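You operate a simulated robot arm through the tools that you are given. There is no shell and no other tool. Be economical: measure what you need, move in short steps, check, and stop when the job is done.

The job below is to be done with a simulated robot arm. You get a single attempt, and the scene is never put back.

TASK
Put things in order on the dining table top. At the end: the green cloth pad stands where the rolled yellow strap stood; the yellow socks is in the blue bucket; the rolled yellow strap stands where the yellow socks stood; the tin (marked "CORN") from the dining table top stands where the yellow soap bar stood; the yellow soap bar stands where the green cloth pad stood; whatever was shut is shut again. Leave all else as you found it, and nothing knocked over.

The check looks at the end state, three seconds after you hand in, the way a careful person would. Anything else that was tipped, shoved, dropped, spilled or broken makes it a failure. Flat cloth is picked up by pressing the open fingertips on it (5 to 10 N) and closing them slowly along it; thin cloth reads only 2 to 8 mm in the jaws.

THE ROBOT
A 7-joint arm with a two-finger parallel gripper, fixed in place. Base frame: the origin is at the foot of the arm, x ahead of it, y to its left, z up; the work surface is at about z = 0. Units: mm, rad, N and s.
With the tool pointing down near the work surface it reaches from about 240 to 620 mm from the base axis. Its first joint turns from -1.152 to 1.152 rad. Payload 2.6 kg.
The tool frame sits at the grasp point between the pads (the TCP): z along the fingers, y along the line on which they close. The tips reach 30 mm beyond it. The gripper opens to 94 mm. The fingers are 28 mm wide and 10 mm thick; the gripper's body (50 by 96 mm) begins 55 mm behind the TCP.
Orientation is that of the tool frame in the base frame, as a unit quaternion [w, x, y, z]. With the fingers straight down and closing along the base's y, the tool's x points along the base's -x, its y along +y and its z along -z.

THE INTERFACE
- The arm moves only by the tool apply_moves. Its argument "steps" is a list of rows, each a list of 7 numbers: the gripper command, from -1 (shut) to 1 (fully open), values between in proportion, then the shift along the tool's x, y, z in m, then the turn, a rotation vector about the tool's x, y, z in rad. In form: [[gripper, dx, dy, dz, rx, ry, rz], ...]. A call has 1 to 10 rows; each row is the pose to reach, as a shift and turn from the pose commanded when the call began, along the tool's axes at that moment. Rows are played at 5 a second. More than 50 mm and 0.15 rad between two rows, or a gripper value outside its range, and nothing of the call is played. A pose out of reach is approached as far as the arm can. The call stops where the force on the tool passes 40 N (or 10 N more than at its start, if that is more) or the arm is blocked; 0.2 s more then pass. Each finger travels about 72 mm/s and halts on what it meets, pressing with about 34 N; the grip force reading is that of the motor and also rises with nothing between the fingers. The clock runs only during rows and for 0.2 s after the last one: add rows that repeat a pose to give the fingers time. The reply holds the time, the measured pose of the TCP, the force on the tool along the base axes, the opening and the grip force, in the units named above and with some noise.
- Cameras (640 x 400 px; columns grow to the right, rows downward): "scene" is fixed at [21.6, 421.3, 564.4]; the picture's right is [-0.88, -0.47, 0.00], its down [-0.26, 0.50, -0.83] and it looks along [0.39, -0.73, -0.56] (base axes); focal length 286 px, centre (320, 200). "wrist" rides on the gripper at [76, 14, -102] in the tool frame; the picture's right is [-0.18, 0.98, 0.00], its down [-0.75, -0.14, -0.64] and it looks along [-0.63, -0.12, 0.77] (tool axes); focal length 243 px, centre (320, 200). There is no depth. A picture from a camera that has moved, and an enlarged one, comes with that camera's place and axes in the base frame and with its lens.
- grab_frame(camera): a new picture of that camera. No time passes.
- inspect(camera, box): a new picture of the part [left, top, right, bottom] of that camera's present view, enlarged. No time passes.
- sign_off(): hands the job in; it is judged then, once.

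Work in short steps. Places have to be worked out from the pictures, the camera data and where the tool is seen: move nearer, look again, correct. Check each grasp and each placing, and mend what went wrong. You have 120 turns and 68 pictures in all, those below and enlarged ones among them. Open the gripper and draw the arm clear of the work before you hand the job in, unless the task says otherwise; then end with one line.

The tools are called after ">>>" by a JSON object that holds its "api" and its "payload". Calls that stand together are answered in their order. apply_moves: Moves the arm, as the interface text tells. Its arguments: {"type":"object","properties":{"steps":{"type":"array","items":{"type":"array","items":{"type":"number"}}}},"required":["steps"]} The other tools are called the same way: grab_frame (camera) takes a picture; inspect (camera, box) takes an enlarged picture of a part of a camera's view; sign_off () hands the job in.

At the start:

```text
time: 0.0
tool_pos: [352.1, -83.2, 400.8]
ee_rot: [0.001, 0.0, 1.0, -0.001]
ft_force: [-0.5, 0.3, -0.1]
opening: 94.1
grip_force: 0.1
```

scene: 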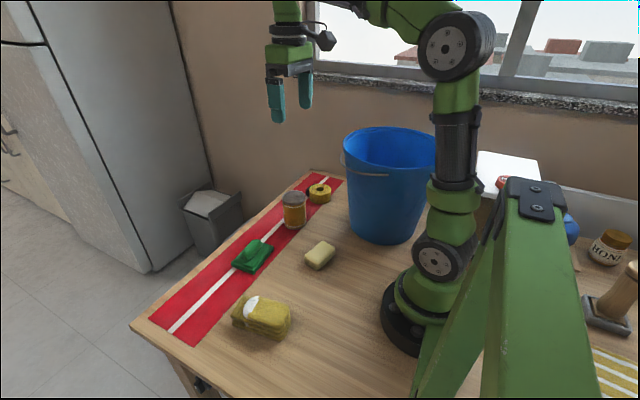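
wrist: 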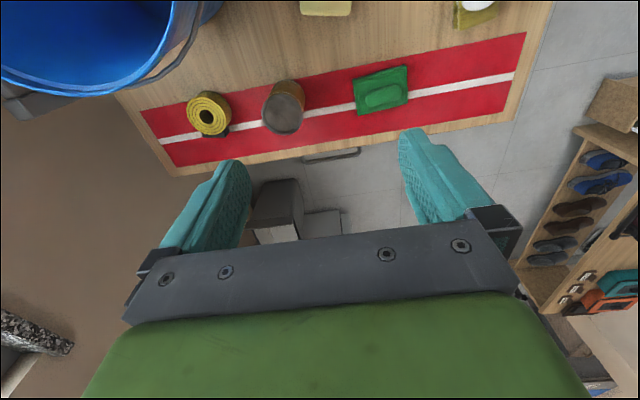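

I start with an enlarged view of the work area to identify and locate the objects.

>>> {"api": "inspect", "payload": {"camera": "scene", "box": [130, 160, 450, 360]}}

>>> {"api": "inspect", "payload": {"camera": "scene", "box": [440, 140, 640, 400]}}

>>> {"api": "inspect", "payload": {"camera": "wrist", "box": [100, 0, 560, 200]}}

```text
2.00 times, centred on (290, 260) of scene
camera zoom: at [21.6, 421.3, 564.4], right [-0.88, -0.47, 0.0], down [-0.26, 0.5, -0.83], along [0.39, -0.73, -0.56], focal length 573 px, centre (380, 80)
```

zoom: 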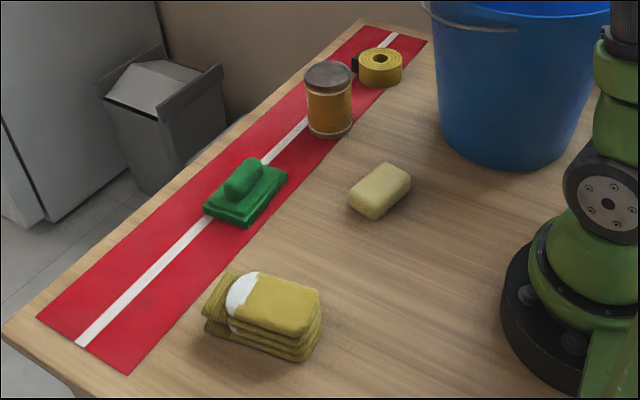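

```text
1.54 times, centred on (540, 270) of scene
camera zoom: at [21.6, 421.3, 564.4], right [-0.88, -0.47, 0.0], down [-0.26, 0.5, -0.83], along [0.39, -0.73, -0.56], focal length 441 px, centre (-18, 92)
```

zoom: 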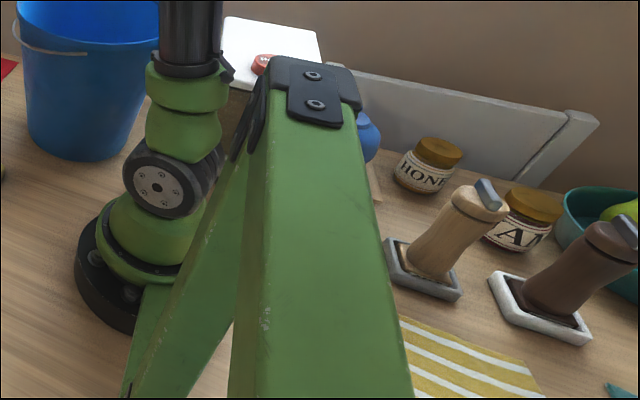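

```text
1.39 times, centred on (330, 100) of wrist
camera zoom: at [274.4, -69.5, 503.4], right [0.18, 0.98, 0.0], down [0.75, -0.14, 0.64], along [0.63, -0.12, -0.77], focal length 338 px, centre (306, 339)
```

zoom: 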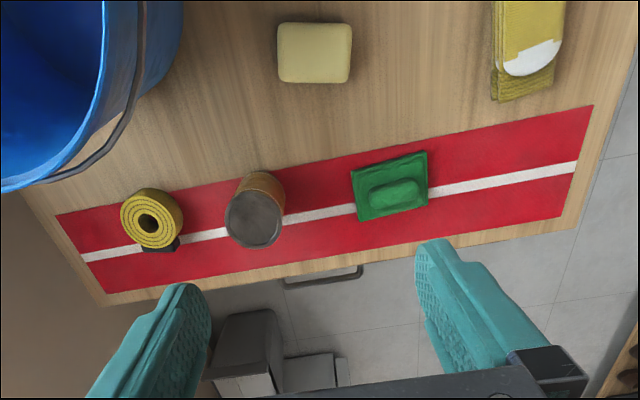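

The objects are roughly: soap (275,-60), pad (430,22), strap (405,-305), tin (415,-163, about 95 tall), socks (294,165), bucket centre about (190,-300). I'll move to a viewpoint over the socks.

>>> {"api": "apply_moves", "payload": {"steps": [[1, 0.015, 0.04, 0.015, 0, 0, 0], [1, 0.03, 0.08, 0.03, 0, 0, 0], [1, 0.045, 0.12, 0.045, 0, 0, 0], [1, 0.06, 0.16, 0.06, 0, 0, 0], [1, 0.08, 0.2, 0.08, 0, 0, 0], [1, 0.1, 0.24, 0.1, 0, 0, 0], [1, 0.102, 0.248, 0.1, 0, 0, 0]]}}

>>> {"api": "grab_frame", "payload": {"camera": "wrist"}}

```text
time: 1.6
tool_pos: [248.7, 165.9, 300.3]
ee_rot: [0.0, 0.001, 1.0, 0.0]
ft_force: [-0.7, -0.2, 0.0]
opening: 93.9
grip_force: 0.1
```

```text
62 pictures are left
camera wrist: at [172.2, 179.0, 403.6], right [0.18, 0.98, 0.0], down [0.75, -0.14, 0.64], along [0.63, -0.12, -0.77], focal length 243 px, centre (320, 200)
```

wrist: 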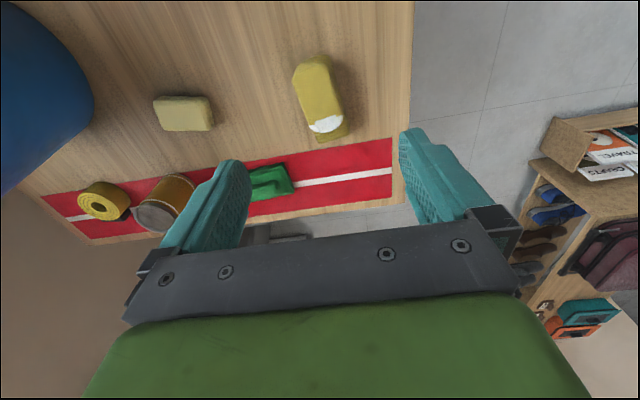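

The socks lie with their long side nearly along x, centre about (284,159) and about 55 mm wide. I'll descend above them for a closer look.

>>> {"api": "apply_moves", "payload": {"steps": [[1, -0.01, -0.002, 0.04, 0, 0, 0], [1, -0.02, -0.004, 0.08, 0, 0, 0], [1, -0.03, -0.006, 0.12, 0, 0, 0], [1, -0.035, -0.007, 0.16, 0, 0, 0], [1, -0.035, -0.007, 0.18, 0, 0, 0]]}}

>>> {"api": "grab_frame", "payload": {"camera": "wrist"}}

>>> {"api": "inspect", "payload": {"camera": "scene", "box": [180, 200, 340, 360]}}

```text
time: 2.8
tool_pos: [287.9, 155.8, 121.5]
ee_rot: [0.0, 0.0, 1.0, 0.0]
ft_force: [-0.5, 0.1, 0.7]
opening: 93.8
grip_force: 0.0
```

```text
61 pictures are left
camera wrist: at [209.5, 171.1, 223.3], right [0.18, 0.98, 0.0], down [0.75, -0.14, 0.64], along [0.63, -0.12, -0.77], focal length 243 px, centre (320, 200)
```

wrist: 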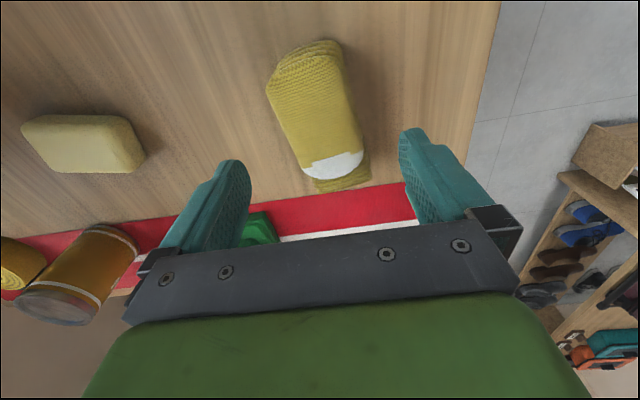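

```text
2.50 times, centred on (260, 280) of scene
camera zoom: at [21.6, 421.3, 564.4], right [-0.88, -0.47, 0.0], down [-0.26, 0.5, -0.83], along [0.39, -0.73, -0.56], focal length 716 px, centre (470, 0)
```

zoom: 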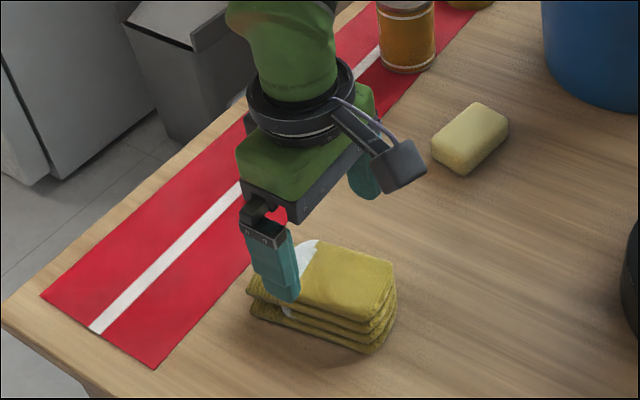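

Socks centre is about (283,157), turned about 0.15 rad CCW, with the top at about 45 mm. I'll turn to match, descend, and close.

>>> {"api": "apply_moves", "payload": {"steps": [[1, 0.004, 0.002, 0.0, 0, 0, -0.14], [1, 0.004, 0.002, 0.03, 0, 0, -0.15], [1, 0.004, 0.002, 0.06, 0, 0, -0.15], [1, 0.004, 0.002, 0.083, 0, 0, -0.15], [1, 0.004, 0.002, 0.083, 0, 0, -0.15]]}}

>>> {"api": "apply_moves", "payload": {"steps": [[0, 0, 0, 0, 0, 0, 0], [-1, 0, 0, 0, 0, 0, 0], [-1, 0, 0, 0, 0, 0, 0], [-1, 0, 0, 0, 0, 0, 0], [-1, 0, 0, 0, 0, 0, 0]]}}

>>> {"api": "grab_frame", "payload": {"camera": "wrist"}}

```text
time: 4.0
tool_pos: [280.4, 159.5, 37.1]
ee_rot: [0.001, -0.075, 0.997, 0.0]
ft_force: [0.1, 0.5, 0.5]
opening: 94.1
grip_force: 0.1
```

```text
time: 5.2
tool_pos: [281.2, 158.3, 38.4]
ee_rot: [-0.001, -0.075, 0.997, 0.0]
ft_force: [-0.6, 1.2, 0.4]
opening: 61.5
grip_force: 33.9
```

```text
59 pictures are left
camera wrist: at [202.5, 160.7, 140.3], right [0.04, 1.0, 0.0], down [0.77, -0.03, 0.64], along [0.64, -0.02, -0.77], focal length 243 px, centre (320, 200)
```

wrist: 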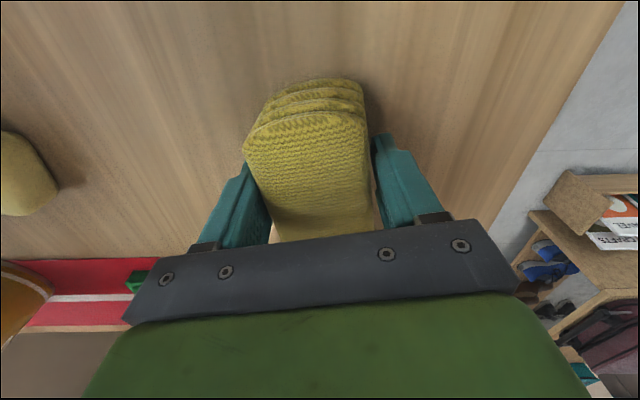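

The socks are gripped (61.5 mm). I'll lift straight up.

>>> {"api": "apply_moves", "payload": {"steps": [[-1, 0, 0, -0.03, 0, 0, 0], [-1, 0, 0, -0.07, 0, 0, 0], [-1, 0, 0, -0.11, 0, 0, 0], [-1, 0, 0, -0.15, 0, 0, 0], [-1, 0, 0, -0.19, 0, 0, 0], [-1, 0, 0, -0.23, 0, 0, 0], [-1, 0, 0, -0.27, 0, 0, 0], [-1, 0, 0, -0.31, 0, 0, 0], [-1, 0, 0, -0.33, 0, 0, 0.14], [-1, 0, 0, -0.33, 0, 0, 0.15]]}}

>>> {"api": "grab_frame", "payload": {"camera": "scene"}}

```text
time: 7.4
tool_pos: [281.6, 159.0, 368.7]
ee_rot: [-0.001, 0.0, 1.0, 0.0]
ft_force: [0.7, -0.8, -0.2]
opening: 61.7
grip_force: 33.9
```

```text
58 pictures are left
```

scene: 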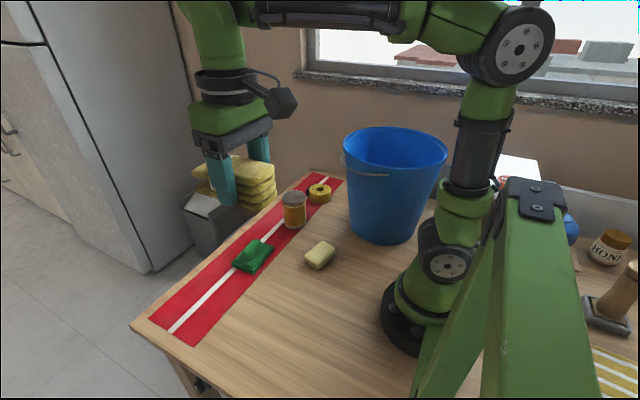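

The bucket rim is now fully visible, and I put its centre at about (177,-299) with the rim near z 240. I'll carry the socks over it.

>>> {"api": "apply_moves", "payload": {"steps": [[-1, 0.0, -0.045, 0, 0, 0, 0], [-1, 0.0, -0.09, 0, 0, 0, 0], [-1, 0.0, -0.135, 0, 0, 0, 0], [-1, 0.01, -0.18, 0, 0, 0, 0], [-1, 0.02, -0.225, 0, 0, 0, 0], [-1, 0.035, -0.27, 0, 0, 0, 0], [-1, 0.05, -0.315, 0, 0, 0, 0], [-1, 0.07, -0.36, 0, 0, 0, 0], [-1, 0.09, -0.405, 0, 0, 0, 0], [-1, 0.1, -0.45, 0, 0, 0, 0]]}}

>>> {"api": "grab_frame", "payload": {"camera": "scene"}}

>>> {"api": "grab_frame", "payload": {"camera": "wrist"}}

```text
time: 9.6
tool_pos: [181.2, -293.5, 369.2]
ee_rot: [0.0, 0.0, 1.0, 0.001]
ft_force: [-0.3, 0.1, -0.2]
opening: 61.7
grip_force: 33.8
```

```text
57 pictures are left
```

scene: 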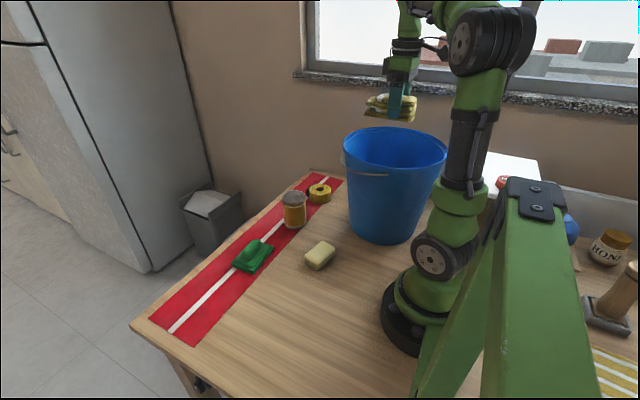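

```text
56 pictures are left
camera wrist: at [105.0, -279.2, 471.0], right [0.18, 0.98, 0.0], down [0.75, -0.14, 0.64], along [0.63, -0.12, -0.77], focal length 243 px, centre (320, 200)
```

wrist: 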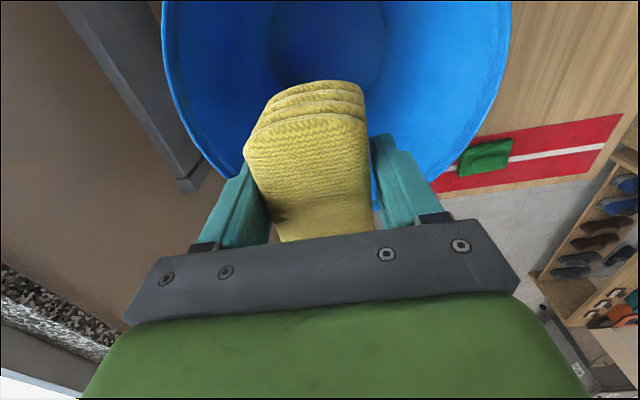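

From the wrist view I put the bucket centre at about (157,-279). I'll shift there and lower to TCP z about 180.

>>> {"api": "apply_moves", "payload": {"steps": [[-1, 0.024, 0.014, 0.0, 0, 0, 0], [-1, 0.024, 0.014, 0.04, 0, 0, 0], [-1, 0.024, 0.014, 0.08, 0, 0, 0], [-1, 0.024, 0.014, 0.12, 0, 0, 0]]}}

>>> {"api": "grab_frame", "payload": {"camera": "wrist"}}

>>> {"api": "grab_frame", "payload": {"camera": "scene"}}

```text
time: 10.6
tool_pos: [154.9, -277.0, 245.2]
ee_rot: [0.0, -0.001, 1.0, -0.001]
ft_force: [0.1, 0.0, -0.5]
opening: 61.5
grip_force: 34.1
```

```text
55 pictures are left
camera wrist: at [78.1, -263.4, 348.3], right [0.18, 0.98, 0.0], down [0.75, -0.14, 0.64], along [0.63, -0.12, -0.77], focal length 243 px, centre (320, 200)
```

wrist: 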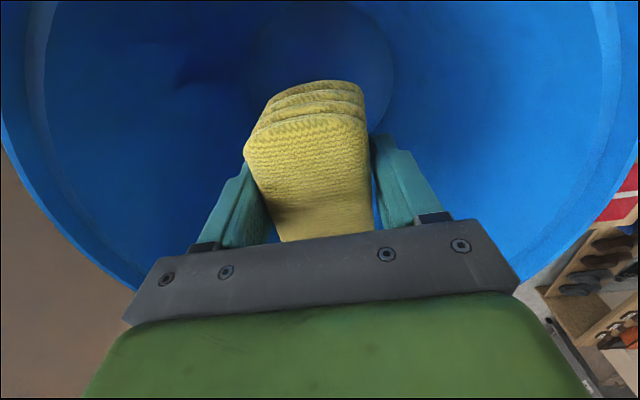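

```text
54 pictures are left
```

scene: 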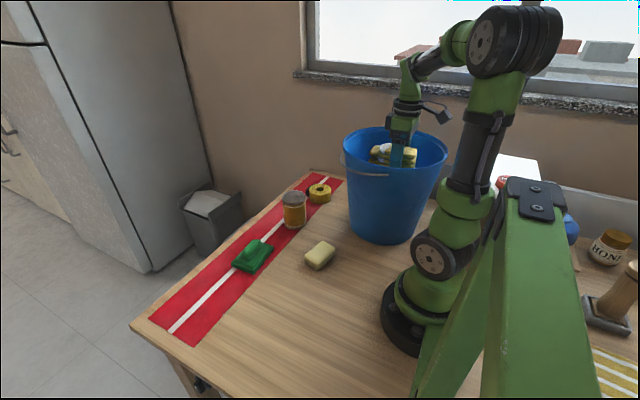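

Centred inside the rim with a good margin. I'll lower 60 mm more, release, and rise.

>>> {"api": "apply_moves", "payload": {"steps": [[-1, 0, 0, 0.03, 0, 0, 0], [-1, 0, 0, 0.06, 0, 0, 0], [-1, 0, 0, 0.06, 0, 0, 0], [0.6, 0, 0, 0.06, 0, 0, 0], [0.6, 0, 0, 0.06, 0, 0, 0], [0.6, 0, 0, 0.06, 0, 0, 0]]}}

>>> {"api": "apply_moves", "payload": {"steps": [[0.6, 0, 0, -0.04, 0, 0, 0], [0.6, 0, 0, -0.08, 0, 0, 0], [0.6, 0, 0, -0.12, 0, 0, 0], [0.6, 0, 0, -0.16, 0, 0, 0], [1, 0, 0, -0.19, 0, 0, 0]]}}

>>> {"api": "grab_frame", "payload": {"camera": "wrist"}}

```text
time: 12.0
tool_pos: [155.4, -277.3, 186.0]
ee_rot: [0.0, -0.001, 1.0, 0.0]
ft_force: [-0.3, 0.0, 0.7]
opening: 75.4
grip_force: 0.0
```

```text
time: 13.2
tool_pos: [154.5, -279.5, 377.3]
ee_rot: [0.0, 0.0, 1.0, 0.0]
ft_force: [1.5, -0.1, 0.2]
opening: 94.0
grip_force: 0.0
```

```text
53 pictures are left
camera wrist: at [78.1, -265.4, 480.2], right [0.18, 0.98, 0.0], down [0.75, -0.14, 0.64], along [0.63, -0.12, -0.77], focal length 243 px, centre (320, 200)
```

wrist: 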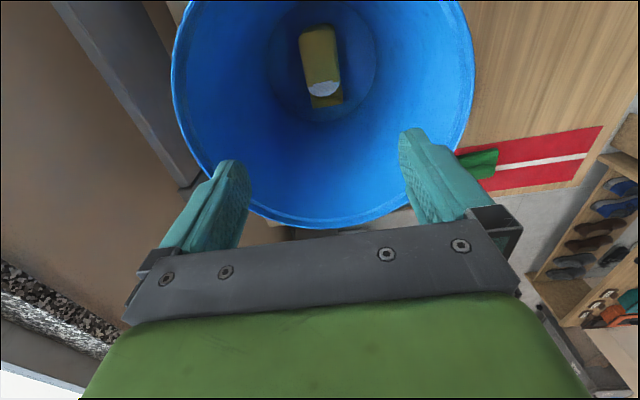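

The socks are in the bucket. Next I'll move to view the strap.

>>> {"api": "apply_moves", "payload": {"steps": [[1, -0.045, -0.003, 0, 0, 0, 0], [1, -0.09, -0.006, 0, 0, 0, 0], [1, -0.135, -0.01, 0, 0, 0, 0], [1, -0.17, -0.015, 0.02, 0, 0, 0]]}}

>>> {"api": "grab_frame", "payload": {"camera": "wrist"}}

```text
time: 14.2
tool_pos: [328.3, -293.2, 354.8]
ee_rot: [0.0, 0.0, 1.0, 0.001]
ft_force: [0.6, 0.3, 0.0]
opening: 94.0
grip_force: 0.1
```

```text
52 pictures are left
camera wrist: at [250.7, -278.2, 457.0], right [0.18, 0.98, 0.0], down [0.75, -0.14, 0.64], along [0.63, -0.12, -0.77], focal length 243 px, centre (320, 200)
```

wrist: 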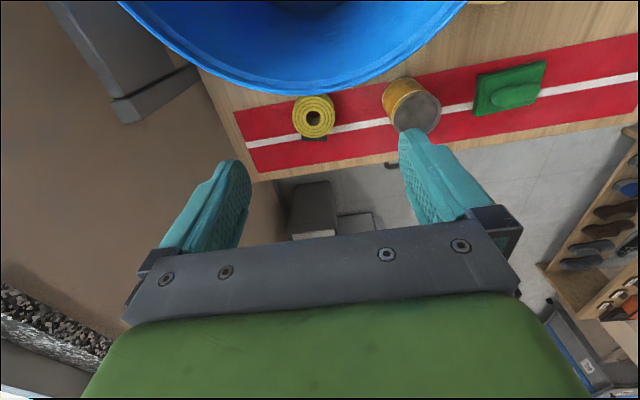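

Strap centre is about (408,-313). I'll approach with the tool yawed 0.6 rad so the camera mount stays away from the bucket, stopping at z 150 for a closer look.

>>> {"api": "apply_moves", "payload": {"steps": [[1, -0.03, -0.005, 0.0, 0, 0, 0.14], [1, -0.06, -0.01, 0.02, 0, 0, 0.28], [1, -0.08, -0.015, 0.06, 0, 0, 0.42], [1, -0.08, -0.018, 0.1, 0, 0, 0.56], [1, -0.08, -0.018, 0.14, 0, 0, 0.6], [1, -0.08, -0.018, 0.18, 0, 0, 0.6], [1, -0.08, -0.018, 0.205, 0, 0, 0.6]]}}

>>> {"api": "grab_frame", "payload": {"camera": "wrist"}}

>>> {"api": "grab_frame", "payload": {"camera": "scene"}}

```text
time: 15.8
tool_pos: [408.2, -307.2, 153.8]
ee_rot: [0.0, 0.296, 0.955, 0.0]
ft_force: [0.2, 0.5, 0.0]
opening: 94.1
grip_force: 0.1
```

```text
51 pictures are left
camera wrist: at [351.7, -253.1, 255.7], right [0.71, 0.71, 0.0], down [0.54, -0.54, 0.64], along [0.45, -0.45, -0.77], focal length 243 px, centre (320, 200)
```

wrist: 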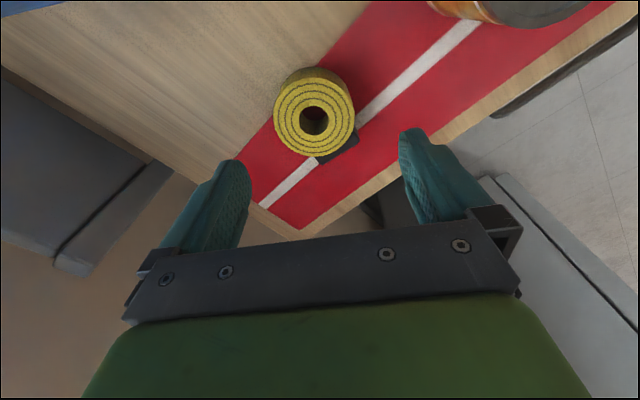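

```text
50 pictures are left
```

scene: 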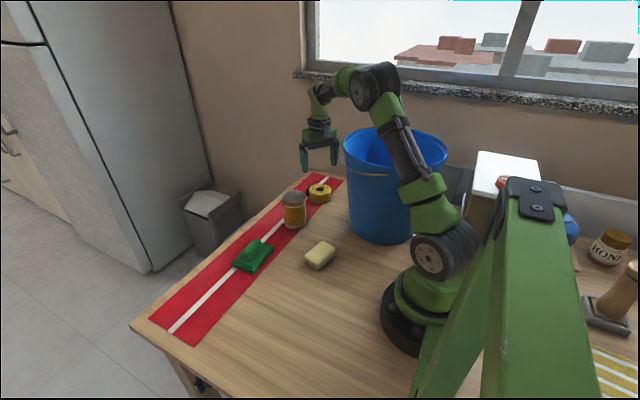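

Strap centre is about (407,-316), diameter about 72, with its buckle toward +x. I'll turn back 0.25 rad so the buckle falls between the fingers, then come down to z 95 and recheck.

>>> {"api": "apply_moves", "payload": {"steps": [[1, -0.004, -0.008, 0.0, 0, 0, -0.14], [1, -0.004, -0.008, 0.03, 0, 0, -0.25], [1, -0.004, -0.008, 0.058, 0, 0, -0.25], [1, -0.004, -0.008, 0.058, 0, 0, -0.25]]}}

>>> {"api": "grab_frame", "payload": {"camera": "wrist"}}

>>> {"api": "inspect", "payload": {"camera": "scene", "box": [260, 120, 420, 220]}}

```text
time: 16.8
tool_pos: [405.2, -318.0, 96.6]
ee_rot: [0.0, 0.174, 0.985, 0.0]
ft_force: [-1.1, -0.2, 0.2]
opening: 94.1
grip_force: 0.1
```

```text
49 pictures are left
camera wrist: at [338.2, -279.1, 198.3], right [0.51, 0.86, 0.0], down [0.66, -0.39, 0.64], along [0.55, -0.33, -0.77], focal length 243 px, centre (320, 200)
```

wrist: 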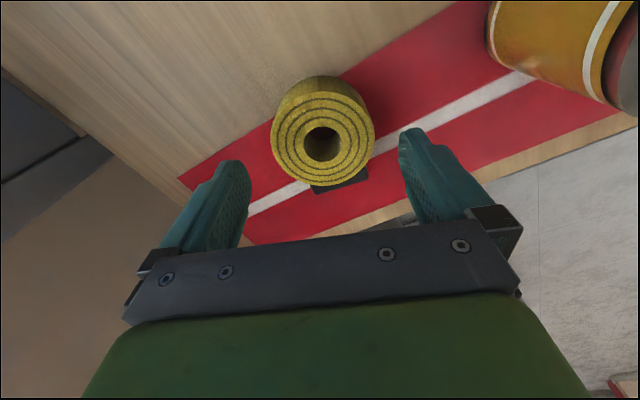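

```text
4.00 times, centred on (340, 170) of scene
camera zoom: at [21.6, 421.3, 564.4], right [-0.88, -0.47, 0.0], down [-0.26, 0.5, -0.83], along [0.39, -0.73, -0.56], focal length 1146 px, centre (240, 320)
```

zoom: 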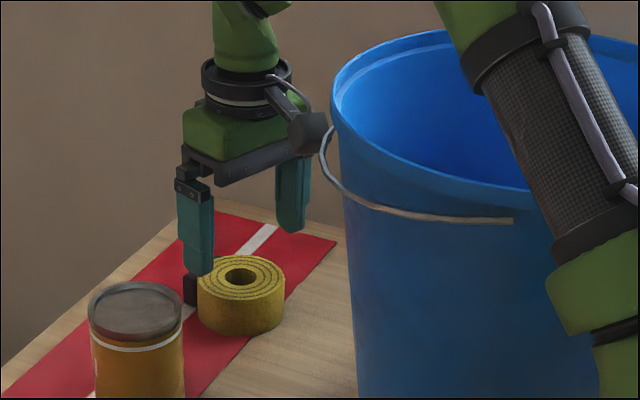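

The TCP is centred over the strap (top at about z 45), the buckle is clear of the fingers, and the camera block clears the bucket. I'll descend and close.

>>> {"api": "apply_moves", "payload": {"steps": [[1, 0, 0, 0.02, 0, 0, 0], [1, 0, 0, 0.04, 0, 0, 0], [1, 0, 0, 0.06, 0, 0, 0], [1, 0, 0, 0.06, 0, 0, 0]]}}

>>> {"api": "apply_moves", "payload": {"steps": [[0.5, 0, 0, 0, 0, 0, 0], [-1, 0, 0, 0, 0, 0, 0], [-1, 0, 0, 0, 0, 0, 0], [-1, 0, 0, 0, 0, 0, 0], [-1, 0, 0, 0, 0, 0, 0]]}}

>>> {"api": "grab_frame", "payload": {"camera": "wrist"}}

```text
time: 17.8
tool_pos: [404.6, -318.4, 35.6]
ee_rot: [-0.001, 0.174, 0.985, 0.0]
ft_force: [-0.1, 0.5, -0.5]
opening: 94.1
grip_force: 0.2
```

```text
time: 19.0
tool_pos: [405.0, -319.5, 35.9]
ee_rot: [-0.001, 0.174, 0.985, 0.0]
ft_force: [-0.1, 0.2, 0.0]
opening: 77.0
grip_force: 34.0
```

```text
47 pictures are left
camera wrist: at [337.0, -280.1, 138.1], right [0.51, 0.86, 0.0], down [0.66, -0.39, 0.64], along [0.55, -0.33, -0.77], focal length 243 px, centre (320, 200)
```

wrist: 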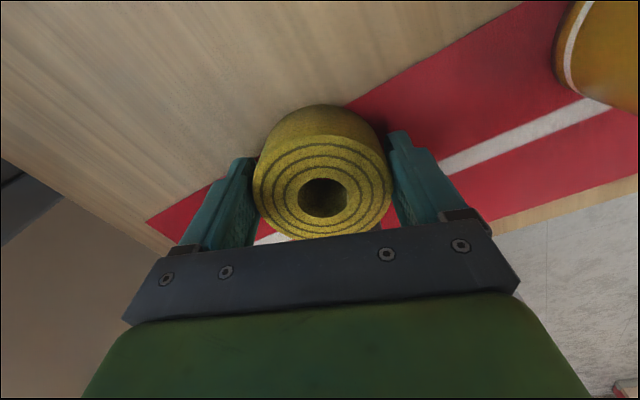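

The strap is gripped at 77 mm. I'll lift straight up, then look.

>>> {"api": "apply_moves", "payload": {"steps": [[-1, 0, 0, -0.03, 0, 0, 0], [-1, 0, 0, -0.07, 0, 0, 0], [-1, 0, 0, -0.11, 0, 0, 0], [-1, 0, 0, -0.15, 0, 0, 0], [-1, 0, 0, -0.19, 0, 0, 0], [-1, 0, 0, -0.22, 0, 0, 0]]}}

>>> {"api": "grab_frame", "payload": {"camera": "scene"}}

```text
time: 20.4
tool_pos: [403.4, -319.8, 257.6]
ee_rot: [0.0, 0.174, 0.985, 0.0]
ft_force: [-1.7, -0.7, -1.7]
opening: 77.3
grip_force: 34.5
```

```text
46 pictures are left
```

scene: 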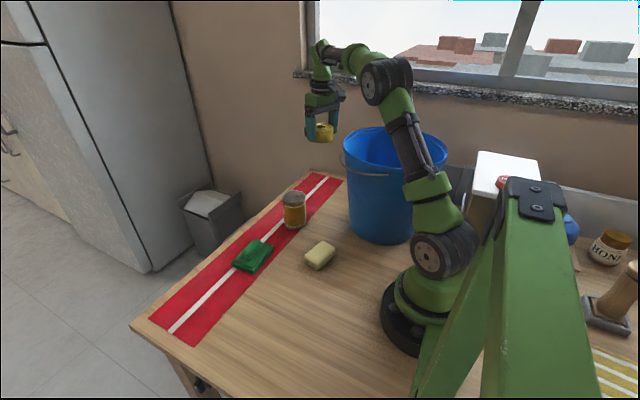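

The strap is held and the bucket is undisturbed. I'll carry it over to the socks' old spot (283,158).

>>> {"api": "apply_moves", "payload": {"steps": [[-1, 0.0277, 0.0408, 0, 0, 0, -0.035], [-1, 0.0554, 0.0816, 0, 0, 0, -0.07], [-1, 0.0831, 0.1224, 0, 0, 0, -0.105], [-1, 0.1108, 0.1632, 0, 0, 0, -0.14], [-1, 0.1385, 0.204, 0, 0, 0, -0.175], [-1, 0.1662, 0.2448, 0, 0, 0, -0.21], [-1, 0.1939, 0.2856, 0, 0, 0, -0.245], [-1, 0.2216, 0.3264, 0, 0, 0, -0.28], [-1, 0.2493, 0.3672, 0, 0, 0, -0.315], [-1, 0.277, 0.408, 0, 0, 0, -0.35]]}}

```text
time: 22.6
tool_pos: [285.7, 158.6, 257.8]
ee_rot: [0.0, 0.0, 1.0, -0.001]
ft_force: [-0.3, 1.0, -1.2]
opening: 77.3
grip_force: 34.1
```

I'm over the spot, so I'll lower to the pick height.

>>> {"api": "apply_moves", "payload": {"steps": [[-1, 0.002, 0, 0.045, 0, 0, 0], [-1, 0.002, 0, 0.09, 0, 0, 0], [-1, 0.002, 0, 0.135, 0, 0, 0], [-1, 0.002, 0, 0.17, 0, 0, 0], [-1, 0.002, 0, 0.195, 0, 0, 0], [-1, 0.002, 0, 0.21, 0, 0, 0], [-1, 0.002, 0, 0.219, 0, 0, 0], [-1, 0.002, 0, 0.219, 0, 0, 0]]}}

>>> {"api": "grab_frame", "payload": {"camera": "wrist"}}

```text
time: 24.4
tool_pos: [283.0, 159.8, 37.6]
ee_rot: [0.0, 0.0, 1.0, -0.001]
ft_force: [0.1, 0.0, -0.4]
opening: 77.1
grip_force: 34.2
```

```text
45 pictures are left
camera wrist: at [205.7, 173.7, 139.0], right [0.18, 0.98, 0.0], down [0.75, -0.14, 0.64], along [0.63, -0.12, -0.77], focal length 243 px, centre (320, 200)
```

wrist: 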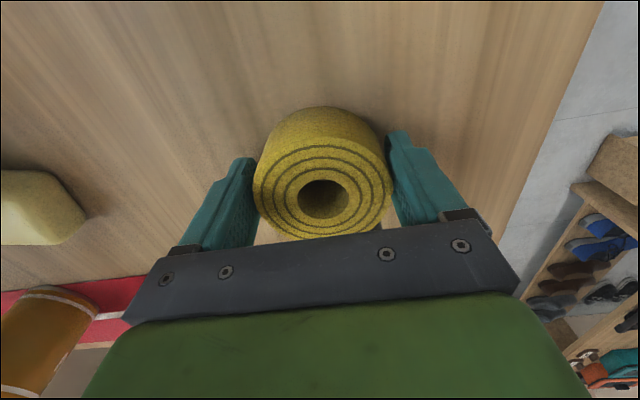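

Level with the pick height, so I'll lower 1.5 mm more, release gently, and rise to look.

>>> {"api": "apply_moves", "payload": {"steps": [[-1, 0, 0, 0.0015, 0, 0, 0], [-1, 0, 0, 0.0015, 0, 0, 0], [0.8, 0, 0, 0.0015, 0, 0, 0], [1, 0, 0, 0.0015, 0, 0, 0], [1, 0, 0, 0.0015, 0, 0, 0]]}}

>>> {"api": "apply_moves", "payload": {"steps": [[1, 0, 0, -0.04, 0, 0, 0], [1, 0, 0, -0.085, 0, 0, 0], [1, 0, 0, -0.13, 0, 0, 0], [1, 0, 0, -0.17, 0, 0, 0], [1, 0, 0, -0.21, 0, 0, 0]]}}

>>> {"api": "grab_frame", "payload": {"camera": "wrist"}}

```text
time: 25.6
tool_pos: [283.3, 159.6, 36.8]
ee_rot: [0.0, 0.0, 1.0, 0.001]
ft_force: [-0.2, 0.0, -0.2]
opening: 94.0
grip_force: 0.0
```

```text
time: 26.8
tool_pos: [285.8, 159.4, 246.0]
ee_rot: [0.0, 0.0, 1.0, 0.0]
ft_force: [0.1, 0.3, 0.7]
opening: 94.0
grip_force: 0.0
```

```text
44 pictures are left
camera wrist: at [209.6, 173.7, 348.0], right [0.18, 0.98, 0.0], down [0.75, -0.14, 0.64], along [0.63, -0.12, -0.77], focal length 243 px, centre (320, 200)
```

wrist: 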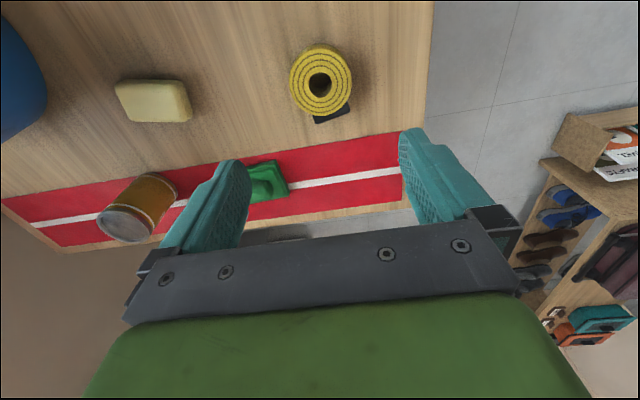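

The strap stands at the socks' spot. Next, a closer view of the green pad.

>>> {"api": "apply_moves", "payload": {"steps": [[1, -0.025, -0.03, 0.01, 0, 0, 0], [1, -0.05, -0.06, 0.02, 0, 0, 0], [1, -0.075, -0.09, 0.03, 0, 0, 0], [1, -0.1, -0.12, 0.05, 0, 0, 0], [1, -0.124, -0.137, 0.086, 0, 0, 0], [1, -0.124, -0.137, 0.106, 0, 0, 0]]}}

>>> {"api": "grab_frame", "payload": {"camera": "wrist"}}

>>> {"api": "inspect", "payload": {"camera": "scene", "box": [200, 200, 320, 280]}}

```text
time: 28.2
tool_pos: [407.3, 24.2, 138.5]
ee_rot: [0.0, 0.0, 1.0, -0.001]
ft_force: [0.2, -0.9, 0.0]
opening: 93.8
grip_force: 0.0
```

```text
43 pictures are left
camera wrist: at [330.1, 37.3, 241.5], right [0.18, 0.98, 0.0], down [0.75, -0.14, 0.64], along [0.63, -0.12, -0.77], focal length 243 px, centre (320, 200)
```

wrist: 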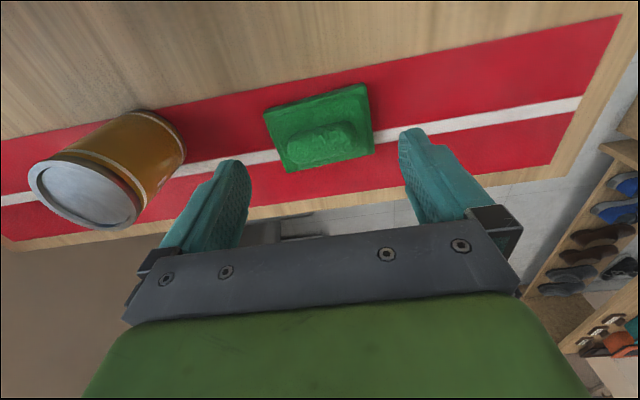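

```text
5.00 times, centred on (260, 240) of scene
camera zoom: at [21.6, 421.3, 564.4], right [-0.88, -0.47, 0.0], down [-0.26, 0.5, -0.83], along [0.39, -0.73, -0.56], focal length 1433 px, centre (620, 0)
```

zoom: 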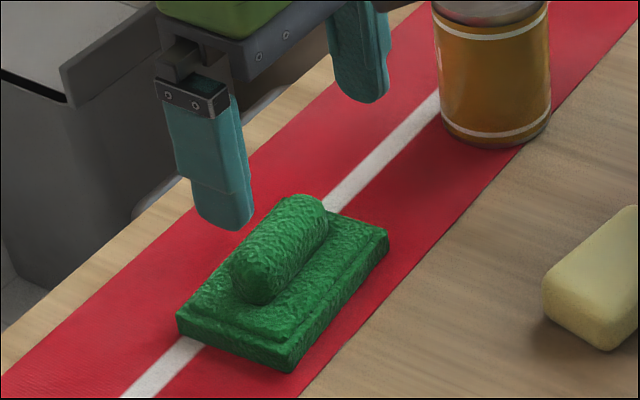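

The pad's base is about 95 (y) by 70 (x) mm, centred at about (434,19) with slight CCW yaw and a roll on top. I'll grip the base across x, so I'm turning the tool about 1.5 rad CW above it.

>>> {"api": "apply_moves", "payload": {"steps": [[1, -0.003, 0, 0, 0, 0, 0.148], [1, -0.006, -0.001, 0, 0, 0, 0.297], [1, -0.009, -0.002, 0, 0, 0, 0.446], [1, -0.012, -0.002, 0, 0, 0, 0.595], [1, -0.015, -0.003, 0, 0, 0, 0.744], [1, -0.018, -0.003, 0, 0, 0, 0.893], [1, -0.021, -0.004, 0, 0, 0, 1.042], [1, -0.024, -0.004, 0, 0, 0, 1.191], [1, -0.027, -0.005, 0, 0, 0, 1.34], [1, -0.027, -0.005, 0, 0, 0, 1.488]]}}

>>> {"api": "grab_frame", "payload": {"camera": "wrist"}}

```text
time: 30.4
tool_pos: [433.9, 18.1, 137.7]
ee_rot: [0.0, 0.678, 0.735, -0.001]
ft_force: [0.5, 0.6, -0.6]
opening: 94.0
grip_force: 0.0
```

```text
41 pictures are left
camera wrist: at [441.5, 94.6, 240.0], right [0.99, -0.11, 0.0], down [-0.08, -0.76, 0.64], along [-0.07, -0.64, -0.77], focal length 243 px, centre (320, 200)
```

wrist: 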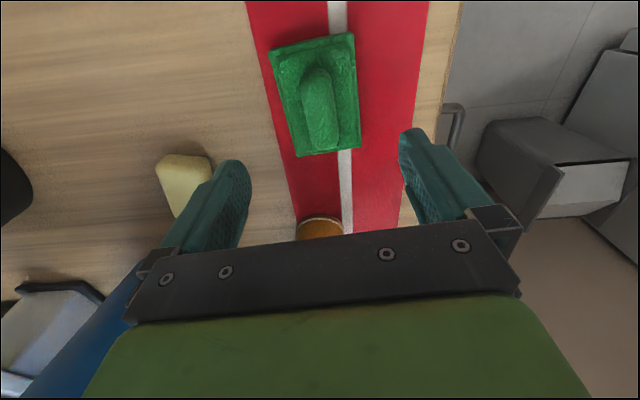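

The pad centre is confirmed at (434,19) and aligned with the fingers. I'll descend and close.

>>> {"api": "apply_moves", "payload": {"steps": [[1, -0.001, 0, 0.04, 0, 0, 0], [1, -0.001, 0, 0.07, 0, 0, 0], [1, -0.001, 0, 0.09, 0, 0, 0], [1, -0.001, 0, 0.102, 0, 0, 0], [1, -0.001, 0, 0.102, 0, 0, 0]]}}

>>> {"api": "apply_moves", "payload": {"steps": [[0.6, 0, 0, 0, 0, 0, 0], [-1, 0, 0, 0, 0, 0, 0], [-1, 0, 0, 0, 0, 0, 0], [-1, 0, 0, 0, 0, 0, 0], [-1, 0, 0, 0, 0, 0, 0]]}}

>>> {"api": "grab_frame", "payload": {"camera": "wrist"}}

```text
time: 31.6
tool_pos: [435.9, 17.9, 35.5]
ee_rot: [0.0, 0.677, 0.736, 0.0]
ft_force: [0.0, -0.3, 0.2]
opening: 94.0
grip_force: 0.0
```

```text
time: 32.8
tool_pos: [437.0, 17.9, 37.5]
ee_rot: [0.0, 0.677, 0.736, -0.001]
ft_force: [0.1, -0.1, 0.8]
opening: 68.7
grip_force: 34.2
```

```text
40 pictures are left
camera wrist: at [442.6, 94.4, 139.1], right [0.99, -0.1, 0.0], down [-0.08, -0.76, 0.64], along [-0.07, -0.64, -0.77], focal length 243 px, centre (320, 200)
```

wrist: 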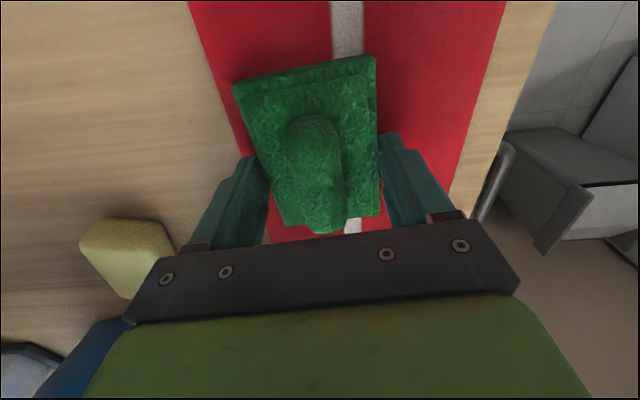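

Gripped at 68.7 mm. I'll lift 200 mm and check.

>>> {"api": "apply_moves", "payload": {"steps": [[-1, 0, 0, -0.02, 0, 0, 0], [-1, 0, 0, -0.05, 0, 0, 0], [-1, 0, 0, -0.09, 0, 0, 0], [-1, 0, 0, -0.13, 0, 0, 0], [-1, 0, 0, -0.17, 0, 0, 0], [-1, 0, 0, -0.2, 0, 0, 0]]}}

>>> {"api": "grab_frame", "payload": {"camera": "scene"}}

```text
time: 34.2
tool_pos: [435.0, 19.9, 238.0]
ee_rot: [0.0, 0.677, 0.736, 0.001]
ft_force: [-1.3, -0.4, -0.6]
opening: 68.8
grip_force: 33.9
```

```text
39 pictures are left
```

scene: 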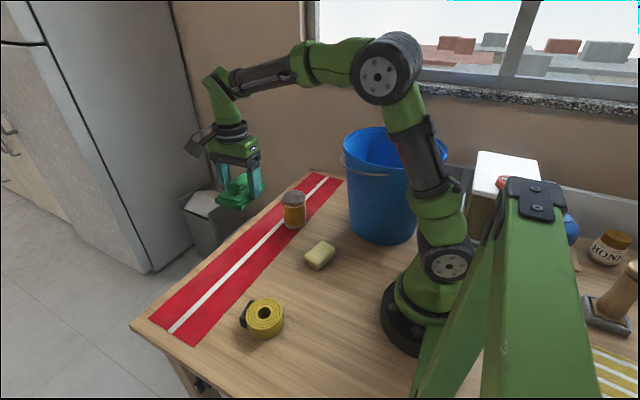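

The pad is held level. I'll carry it over to the strap's old spot (404,-318).

>>> {"api": "apply_moves", "payload": {"steps": [[-1, -0.0415, -0.0074, 0, 0, 0, 0], [-1, -0.083, -0.0148, 0, 0, 0, 0], [-1, -0.1245, -0.0222, 0, 0, 0, 0], [-1, -0.166, -0.0296, 0, 0, 0, 0], [-1, -0.2075, -0.037, 0, 0, 0, 0], [-1, -0.249, -0.0444, 0, 0, 0, 0], [-1, -0.2905, -0.0518, 0, 0, 0, 0], [-1, -0.332, -0.059, 0, 0, 0, 0], [-1, -0.332, -0.059, 0, 0, 0, 0]]}}

>>> {"api": "grab_frame", "payload": {"camera": "wrist"}}

>>> {"api": "grab_frame", "payload": {"camera": "scene"}}

```text
time: 36.2
tool_pos: [402.4, -319.0, 237.3]
ee_rot: [-0.001, 0.677, 0.736, 0.0]
ft_force: [-0.5, 0.4, 0.0]
opening: 69.1
grip_force: 34.1
```

```text
38 pictures are left
camera wrist: at [409.5, -242.1, 340.4], right [0.99, -0.1, 0.0], down [-0.08, -0.76, 0.64], along [-0.07, -0.64, -0.77], focal length 243 px, centre (320, 200)
```

wrist: 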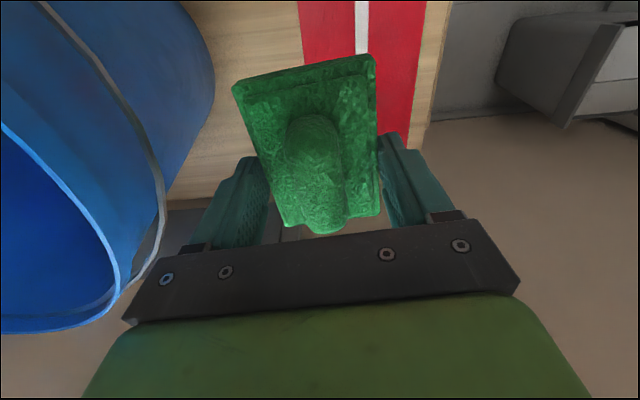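

```text
37 pictures are left
```

scene: 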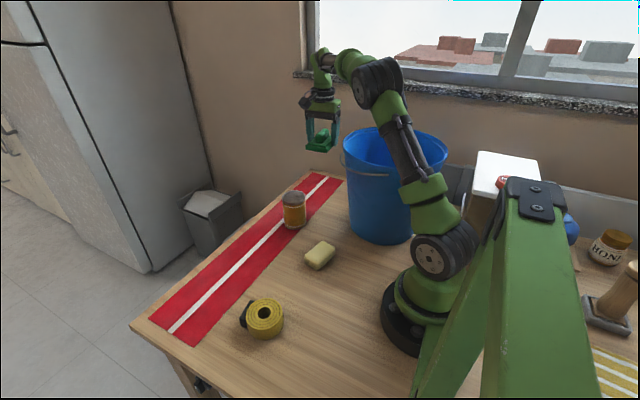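

There's about 35 mm of clearance to the bucket handle. I'll lower by the same 200 mm.

>>> {"api": "apply_moves", "payload": {"steps": [[-1, 0, 0.002, 0.04, 0, 0, 0], [-1, 0, 0.002, 0.08, 0, 0, 0], [-1, 0, 0.002, 0.12, 0, 0, 0], [-1, 0, 0.002, 0.155, 0, 0, 0], [-1, 0, 0.002, 0.18, 0, 0, 0], [-1, 0, 0.002, 0.193, 0, 0, 0], [-1, 0, 0.002, 0.2, 0, 0, 0], [-1, 0, 0.002, 0.2, 0, 0, 0]]}}

>>> {"api": "inspect", "payload": {"camera": "scene", "box": [260, 100, 420, 220]}}

```text
time: 38.0
tool_pos: [405.4, -315.3, 36.8]
ee_rot: [0.001, 0.678, 0.735, -0.001]
ft_force: [-1.3, 0.7, 1.6]
opening: 68.8
grip_force: 34.2
```

```text
3.33 times, centred on (340, 160) of scene
camera zoom: at [21.6, 421.3, 564.4], right [-0.88, -0.47, 0.0], down [-0.26, 0.5, -0.83], along [0.39, -0.73, -0.56], focal length 955 px, centre (253, 333)
```

zoom: 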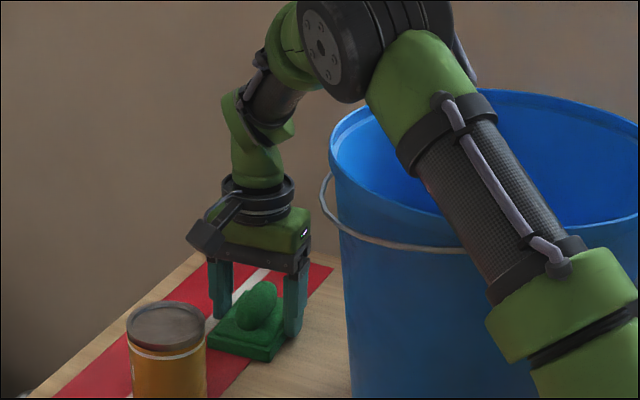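

The pad is on the surface at the pick height. I'll release and rise.

>>> {"api": "apply_moves", "payload": {"steps": [[0.7, 0, 0, 0, 0, 0, 0], [1, 0, 0, 0, 0, 0, 0], [1, 0, 0, 0, 0, 0, 0]]}}

>>> {"api": "apply_moves", "payload": {"steps": [[1, 0, 0, -0.04, 0, 0, 0], [1, 0, 0, -0.08, 0, 0, 0], [1, 0, 0, -0.12, 0, 0, 0], [1, 0, 0, -0.16, 0, 0, 0], [1, 0, 0, -0.2, 0, 0, 0], [1, 0, 0, -0.24, 0, 0, 0]]}}

>>> {"api": "grab_frame", "payload": {"camera": "wrist"}}

```text
time: 38.8
tool_pos: [405.1, -315.7, 37.4]
ee_rot: [0.0, 0.678, 0.735, 0.0]
ft_force: [-0.3, 0.1, 0.1]
opening: 94.0
grip_force: 0.1
```

```text
time: 40.2
tool_pos: [401.7, -317.6, 275.9]
ee_rot: [0.0, 0.677, 0.736, 0.0]
ft_force: [-0.1, -0.6, 0.2]
opening: 94.1
grip_force: 0.1
```

```text
35 pictures are left
camera wrist: at [409.2, -240.4, 377.8], right [0.99, -0.1, 0.0], down [-0.08, -0.76, 0.64], along [-0.07, -0.64, -0.77], focal length 243 px, centre (320, 200)
```

wrist: 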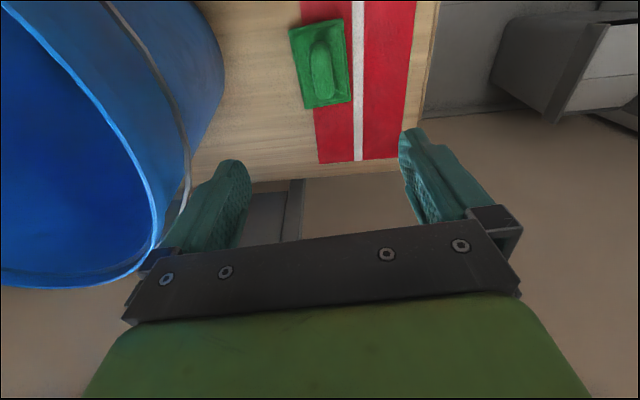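

The pad stands at the strap's old spot. I'm moving to the soap and keeping this yaw so the fingers close across its short side.

>>> {"api": "apply_moves", "payload": {"steps": [[1, 0.04, -0.01, 0, 0, 0, 0], [1, 0.08, -0.025, 0, 0, 0, 0], [1, 0.12, -0.04, 0, 0, 0, 0], [1, 0.16, -0.06, 0, 0, 0, 0], [1, 0.2, -0.08, 0.015, 0, 0, 0], [1, 0.24, -0.095, 0.03, 0, 0, 0], [1, 0.2675, -0.1057, 0.06, 0, 0, 0], [1, 0.2675, -0.1057, 0.1, 0, 0, 0], [1, 0.2675, -0.1057, 0.14, 0, 0, 0]]}}

>>> {"api": "grab_frame", "payload": {"camera": "wrist"}}

>>> {"api": "inspect", "payload": {"camera": "scene", "box": [240, 170, 400, 300]}}

```text
time: 42.2
tool_pos: [275.5, -60.3, 135.6]
ee_rot: [0.001, 0.677, 0.736, -0.001]
ft_force: [0.4, -0.4, 0.0]
opening: 94.0
grip_force: 0.1
```

```text
34 pictures are left
camera wrist: at [283.1, 15.6, 236.5], right [0.99, -0.1, 0.0], down [-0.08, -0.76, 0.64], along [-0.07, -0.64, -0.77], focal length 243 px, centre (320, 200)
```

wrist: 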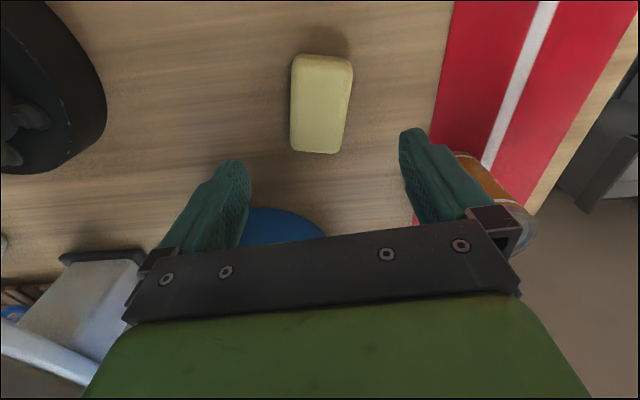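

```text
3.08 times, centred on (320, 235) of scene
camera zoom: at [21.6, 421.3, 564.4], right [-0.88, -0.47, 0.0], down [-0.26, 0.5, -0.83], along [0.39, -0.73, -0.56], focal length 882 px, centre (320, 92)
```

zoom: 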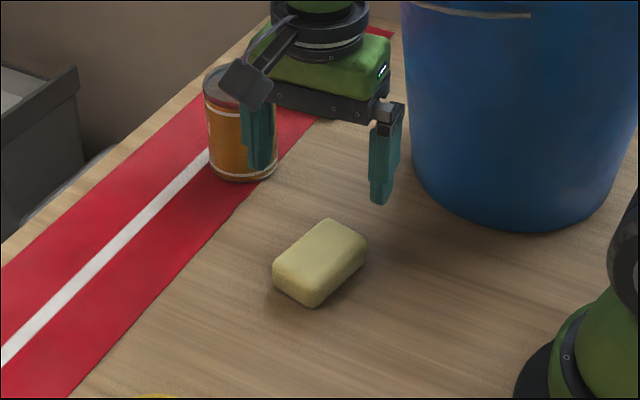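

Soap centre is about (273.5,-59.5), about 78×45 mm, with its long axis 0.18 rad CW of y. I'll turn 0.26 rad to align, descend, and grasp.

>>> {"api": "apply_moves", "payload": {"steps": [[1, 0.001, -0.002, 0, 0, 0, 0.13], [1, 0.001, -0.002, 0.02, 0, 0, 0.26], [1, 0.001, -0.002, 0.06, 0, 0, 0.26], [1, 0.001, -0.002, 0.09, 0, 0, 0.26], [1, 0.001, -0.002, 0.1, 0, 0, 0.26], [1, 0.001, -0.002, 0.1, 0, 0, 0.26]]}}

>>> {"api": "apply_moves", "payload": {"steps": [[0.3, 0, 0, 0, 0, 0, 0], [-1, 0, 0, 0, 0, 0, 0], [-1, 0, 0, 0, 0, 0, 0], [-1, 0, 0, 0, 0, 0, 0], [-1, 0, 0, 0, 0, 0, 0]]}}

>>> {"api": "grab_frame", "payload": {"camera": "wrist"}}

```text
time: 43.6
tool_pos: [273.9, -57.6, 35.7]
ee_rot: [0.0, 0.767, 0.641, 0.001]
ft_force: [-0.1, 0.3, 0.5]
opening: 93.7
grip_force: 0.1
```

```text
time: 44.8
tool_pos: [275.2, -59.3, 36.4]
ee_rot: [0.0, 0.768, 0.641, 0.001]
ft_force: [-2.6, 1.0, 12.7]
opening: 49.4
grip_force: 34.0
```

```text
32 pictures are left
camera wrist: at [301.4, 13.5, 139.2], right [0.93, -0.35, 0.0], down [-0.27, -0.72, 0.64], along [-0.23, -0.6, -0.77], focal length 243 px, centre (320, 200)
```

wrist: 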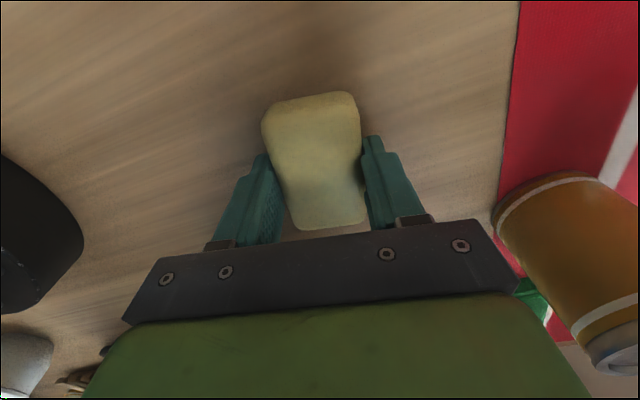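

Gripped at 49 mm. I'll lift and check.

>>> {"api": "apply_moves", "payload": {"steps": [[-1, 0, 0, -0.02, 0, 0, 0], [-1, 0, 0, -0.05, 0, 0, 0], [-1, 0, 0, -0.09, 0, 0, 0], [-1, 0, 0, -0.12, 0, 0, 0]]}}

>>> {"api": "inspect", "payload": {"camera": "scene", "box": [220, 120, 420, 300]}}

>>> {"api": "grab_frame", "payload": {"camera": "wrist"}}

```text
time: 45.8
tool_pos: [276.5, -62.1, 157.2]
ee_rot: [0.0, 0.767, 0.641, 0.001]
ft_force: [-0.3, -0.5, -0.3]
opening: 49.5
grip_force: 33.8
```

```text
2.22 times, centred on (320, 210) of scene
camera zoom: at [21.6, 421.3, 564.4], right [-0.88, -0.47, 0.0], down [-0.26, 0.5, -0.83], along [0.39, -0.73, -0.56], focal length 637 px, centre (320, 178)
```

zoom: 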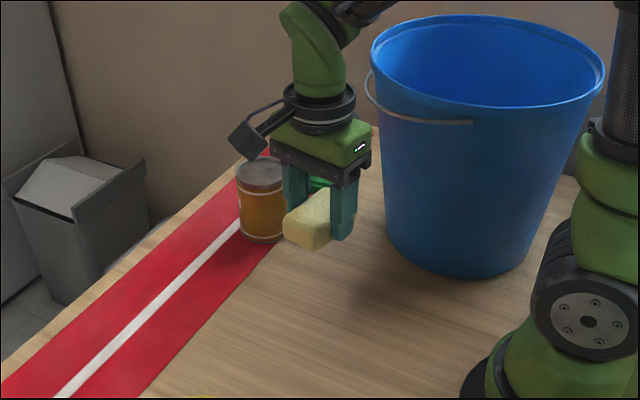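

```text
30 pictures are left
camera wrist: at [303.1, 10.1, 259.5], right [0.94, -0.35, 0.0], down [-0.27, -0.72, 0.64], along [-0.23, -0.6, -0.77], focal length 243 px, centre (320, 200)
```

wrist: 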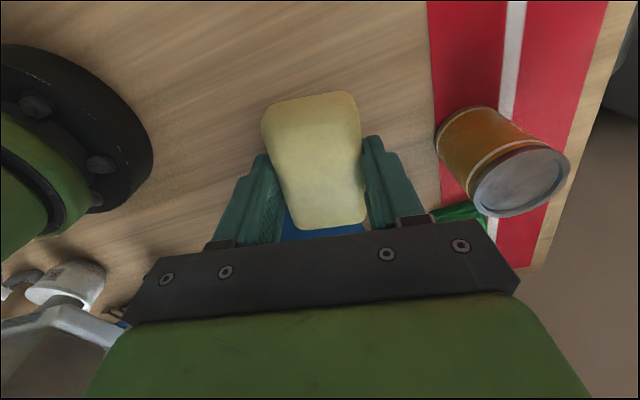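

The soap is held with little or no tilt. I'll carry it to the pad's old spot (434,19) and lower it.

>>> {"api": "apply_moves", "payload": {"steps": [[-1, 0.0263, 0.0359, 0, 0, 0, 0], [-1, 0.0525, 0.0718, 0, 0, 0, 0], [-1, 0.0788, 0.1076, 0, 0, 0, 0], [-1, 0.105, 0.1435, 0, 0, 0, 0], [-1, 0.105, 0.1435, 0.04, 0, 0, 0], [-1, 0.105, 0.1435, 0.07, 0, 0, 0], [-1, 0.105, 0.1435, 0.095, 0, 0, 0], [-1, 0.105, 0.1435, 0.105, 0, 0, 0], [-1, 0.105, 0.1435, 0.105, 0, 0, 0]]}}

>>> {"api": "inspect", "payload": {"camera": "scene", "box": [200, 180, 320, 280]}}

```text
time: 47.8
tool_pos: [436.5, 17.0, 51.0]
ee_rot: [0.0, 0.767, 0.642, 0.0]
ft_force: [0.3, 0.2, -0.6]
opening: 49.1
grip_force: 34.1
```

```text
4.00 times, centred on (260, 230) of scene
camera zoom: at [21.6, 421.3, 564.4], right [-0.88, -0.47, 0.0], down [-0.26, 0.5, -0.83], along [0.39, -0.73, -0.56], focal length 1146 px, centre (560, 80)
```

zoom: 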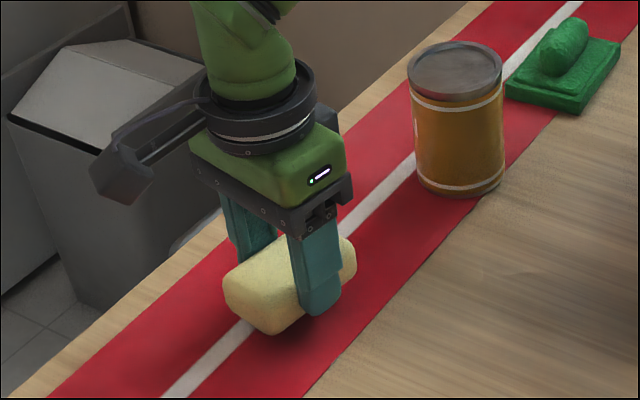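

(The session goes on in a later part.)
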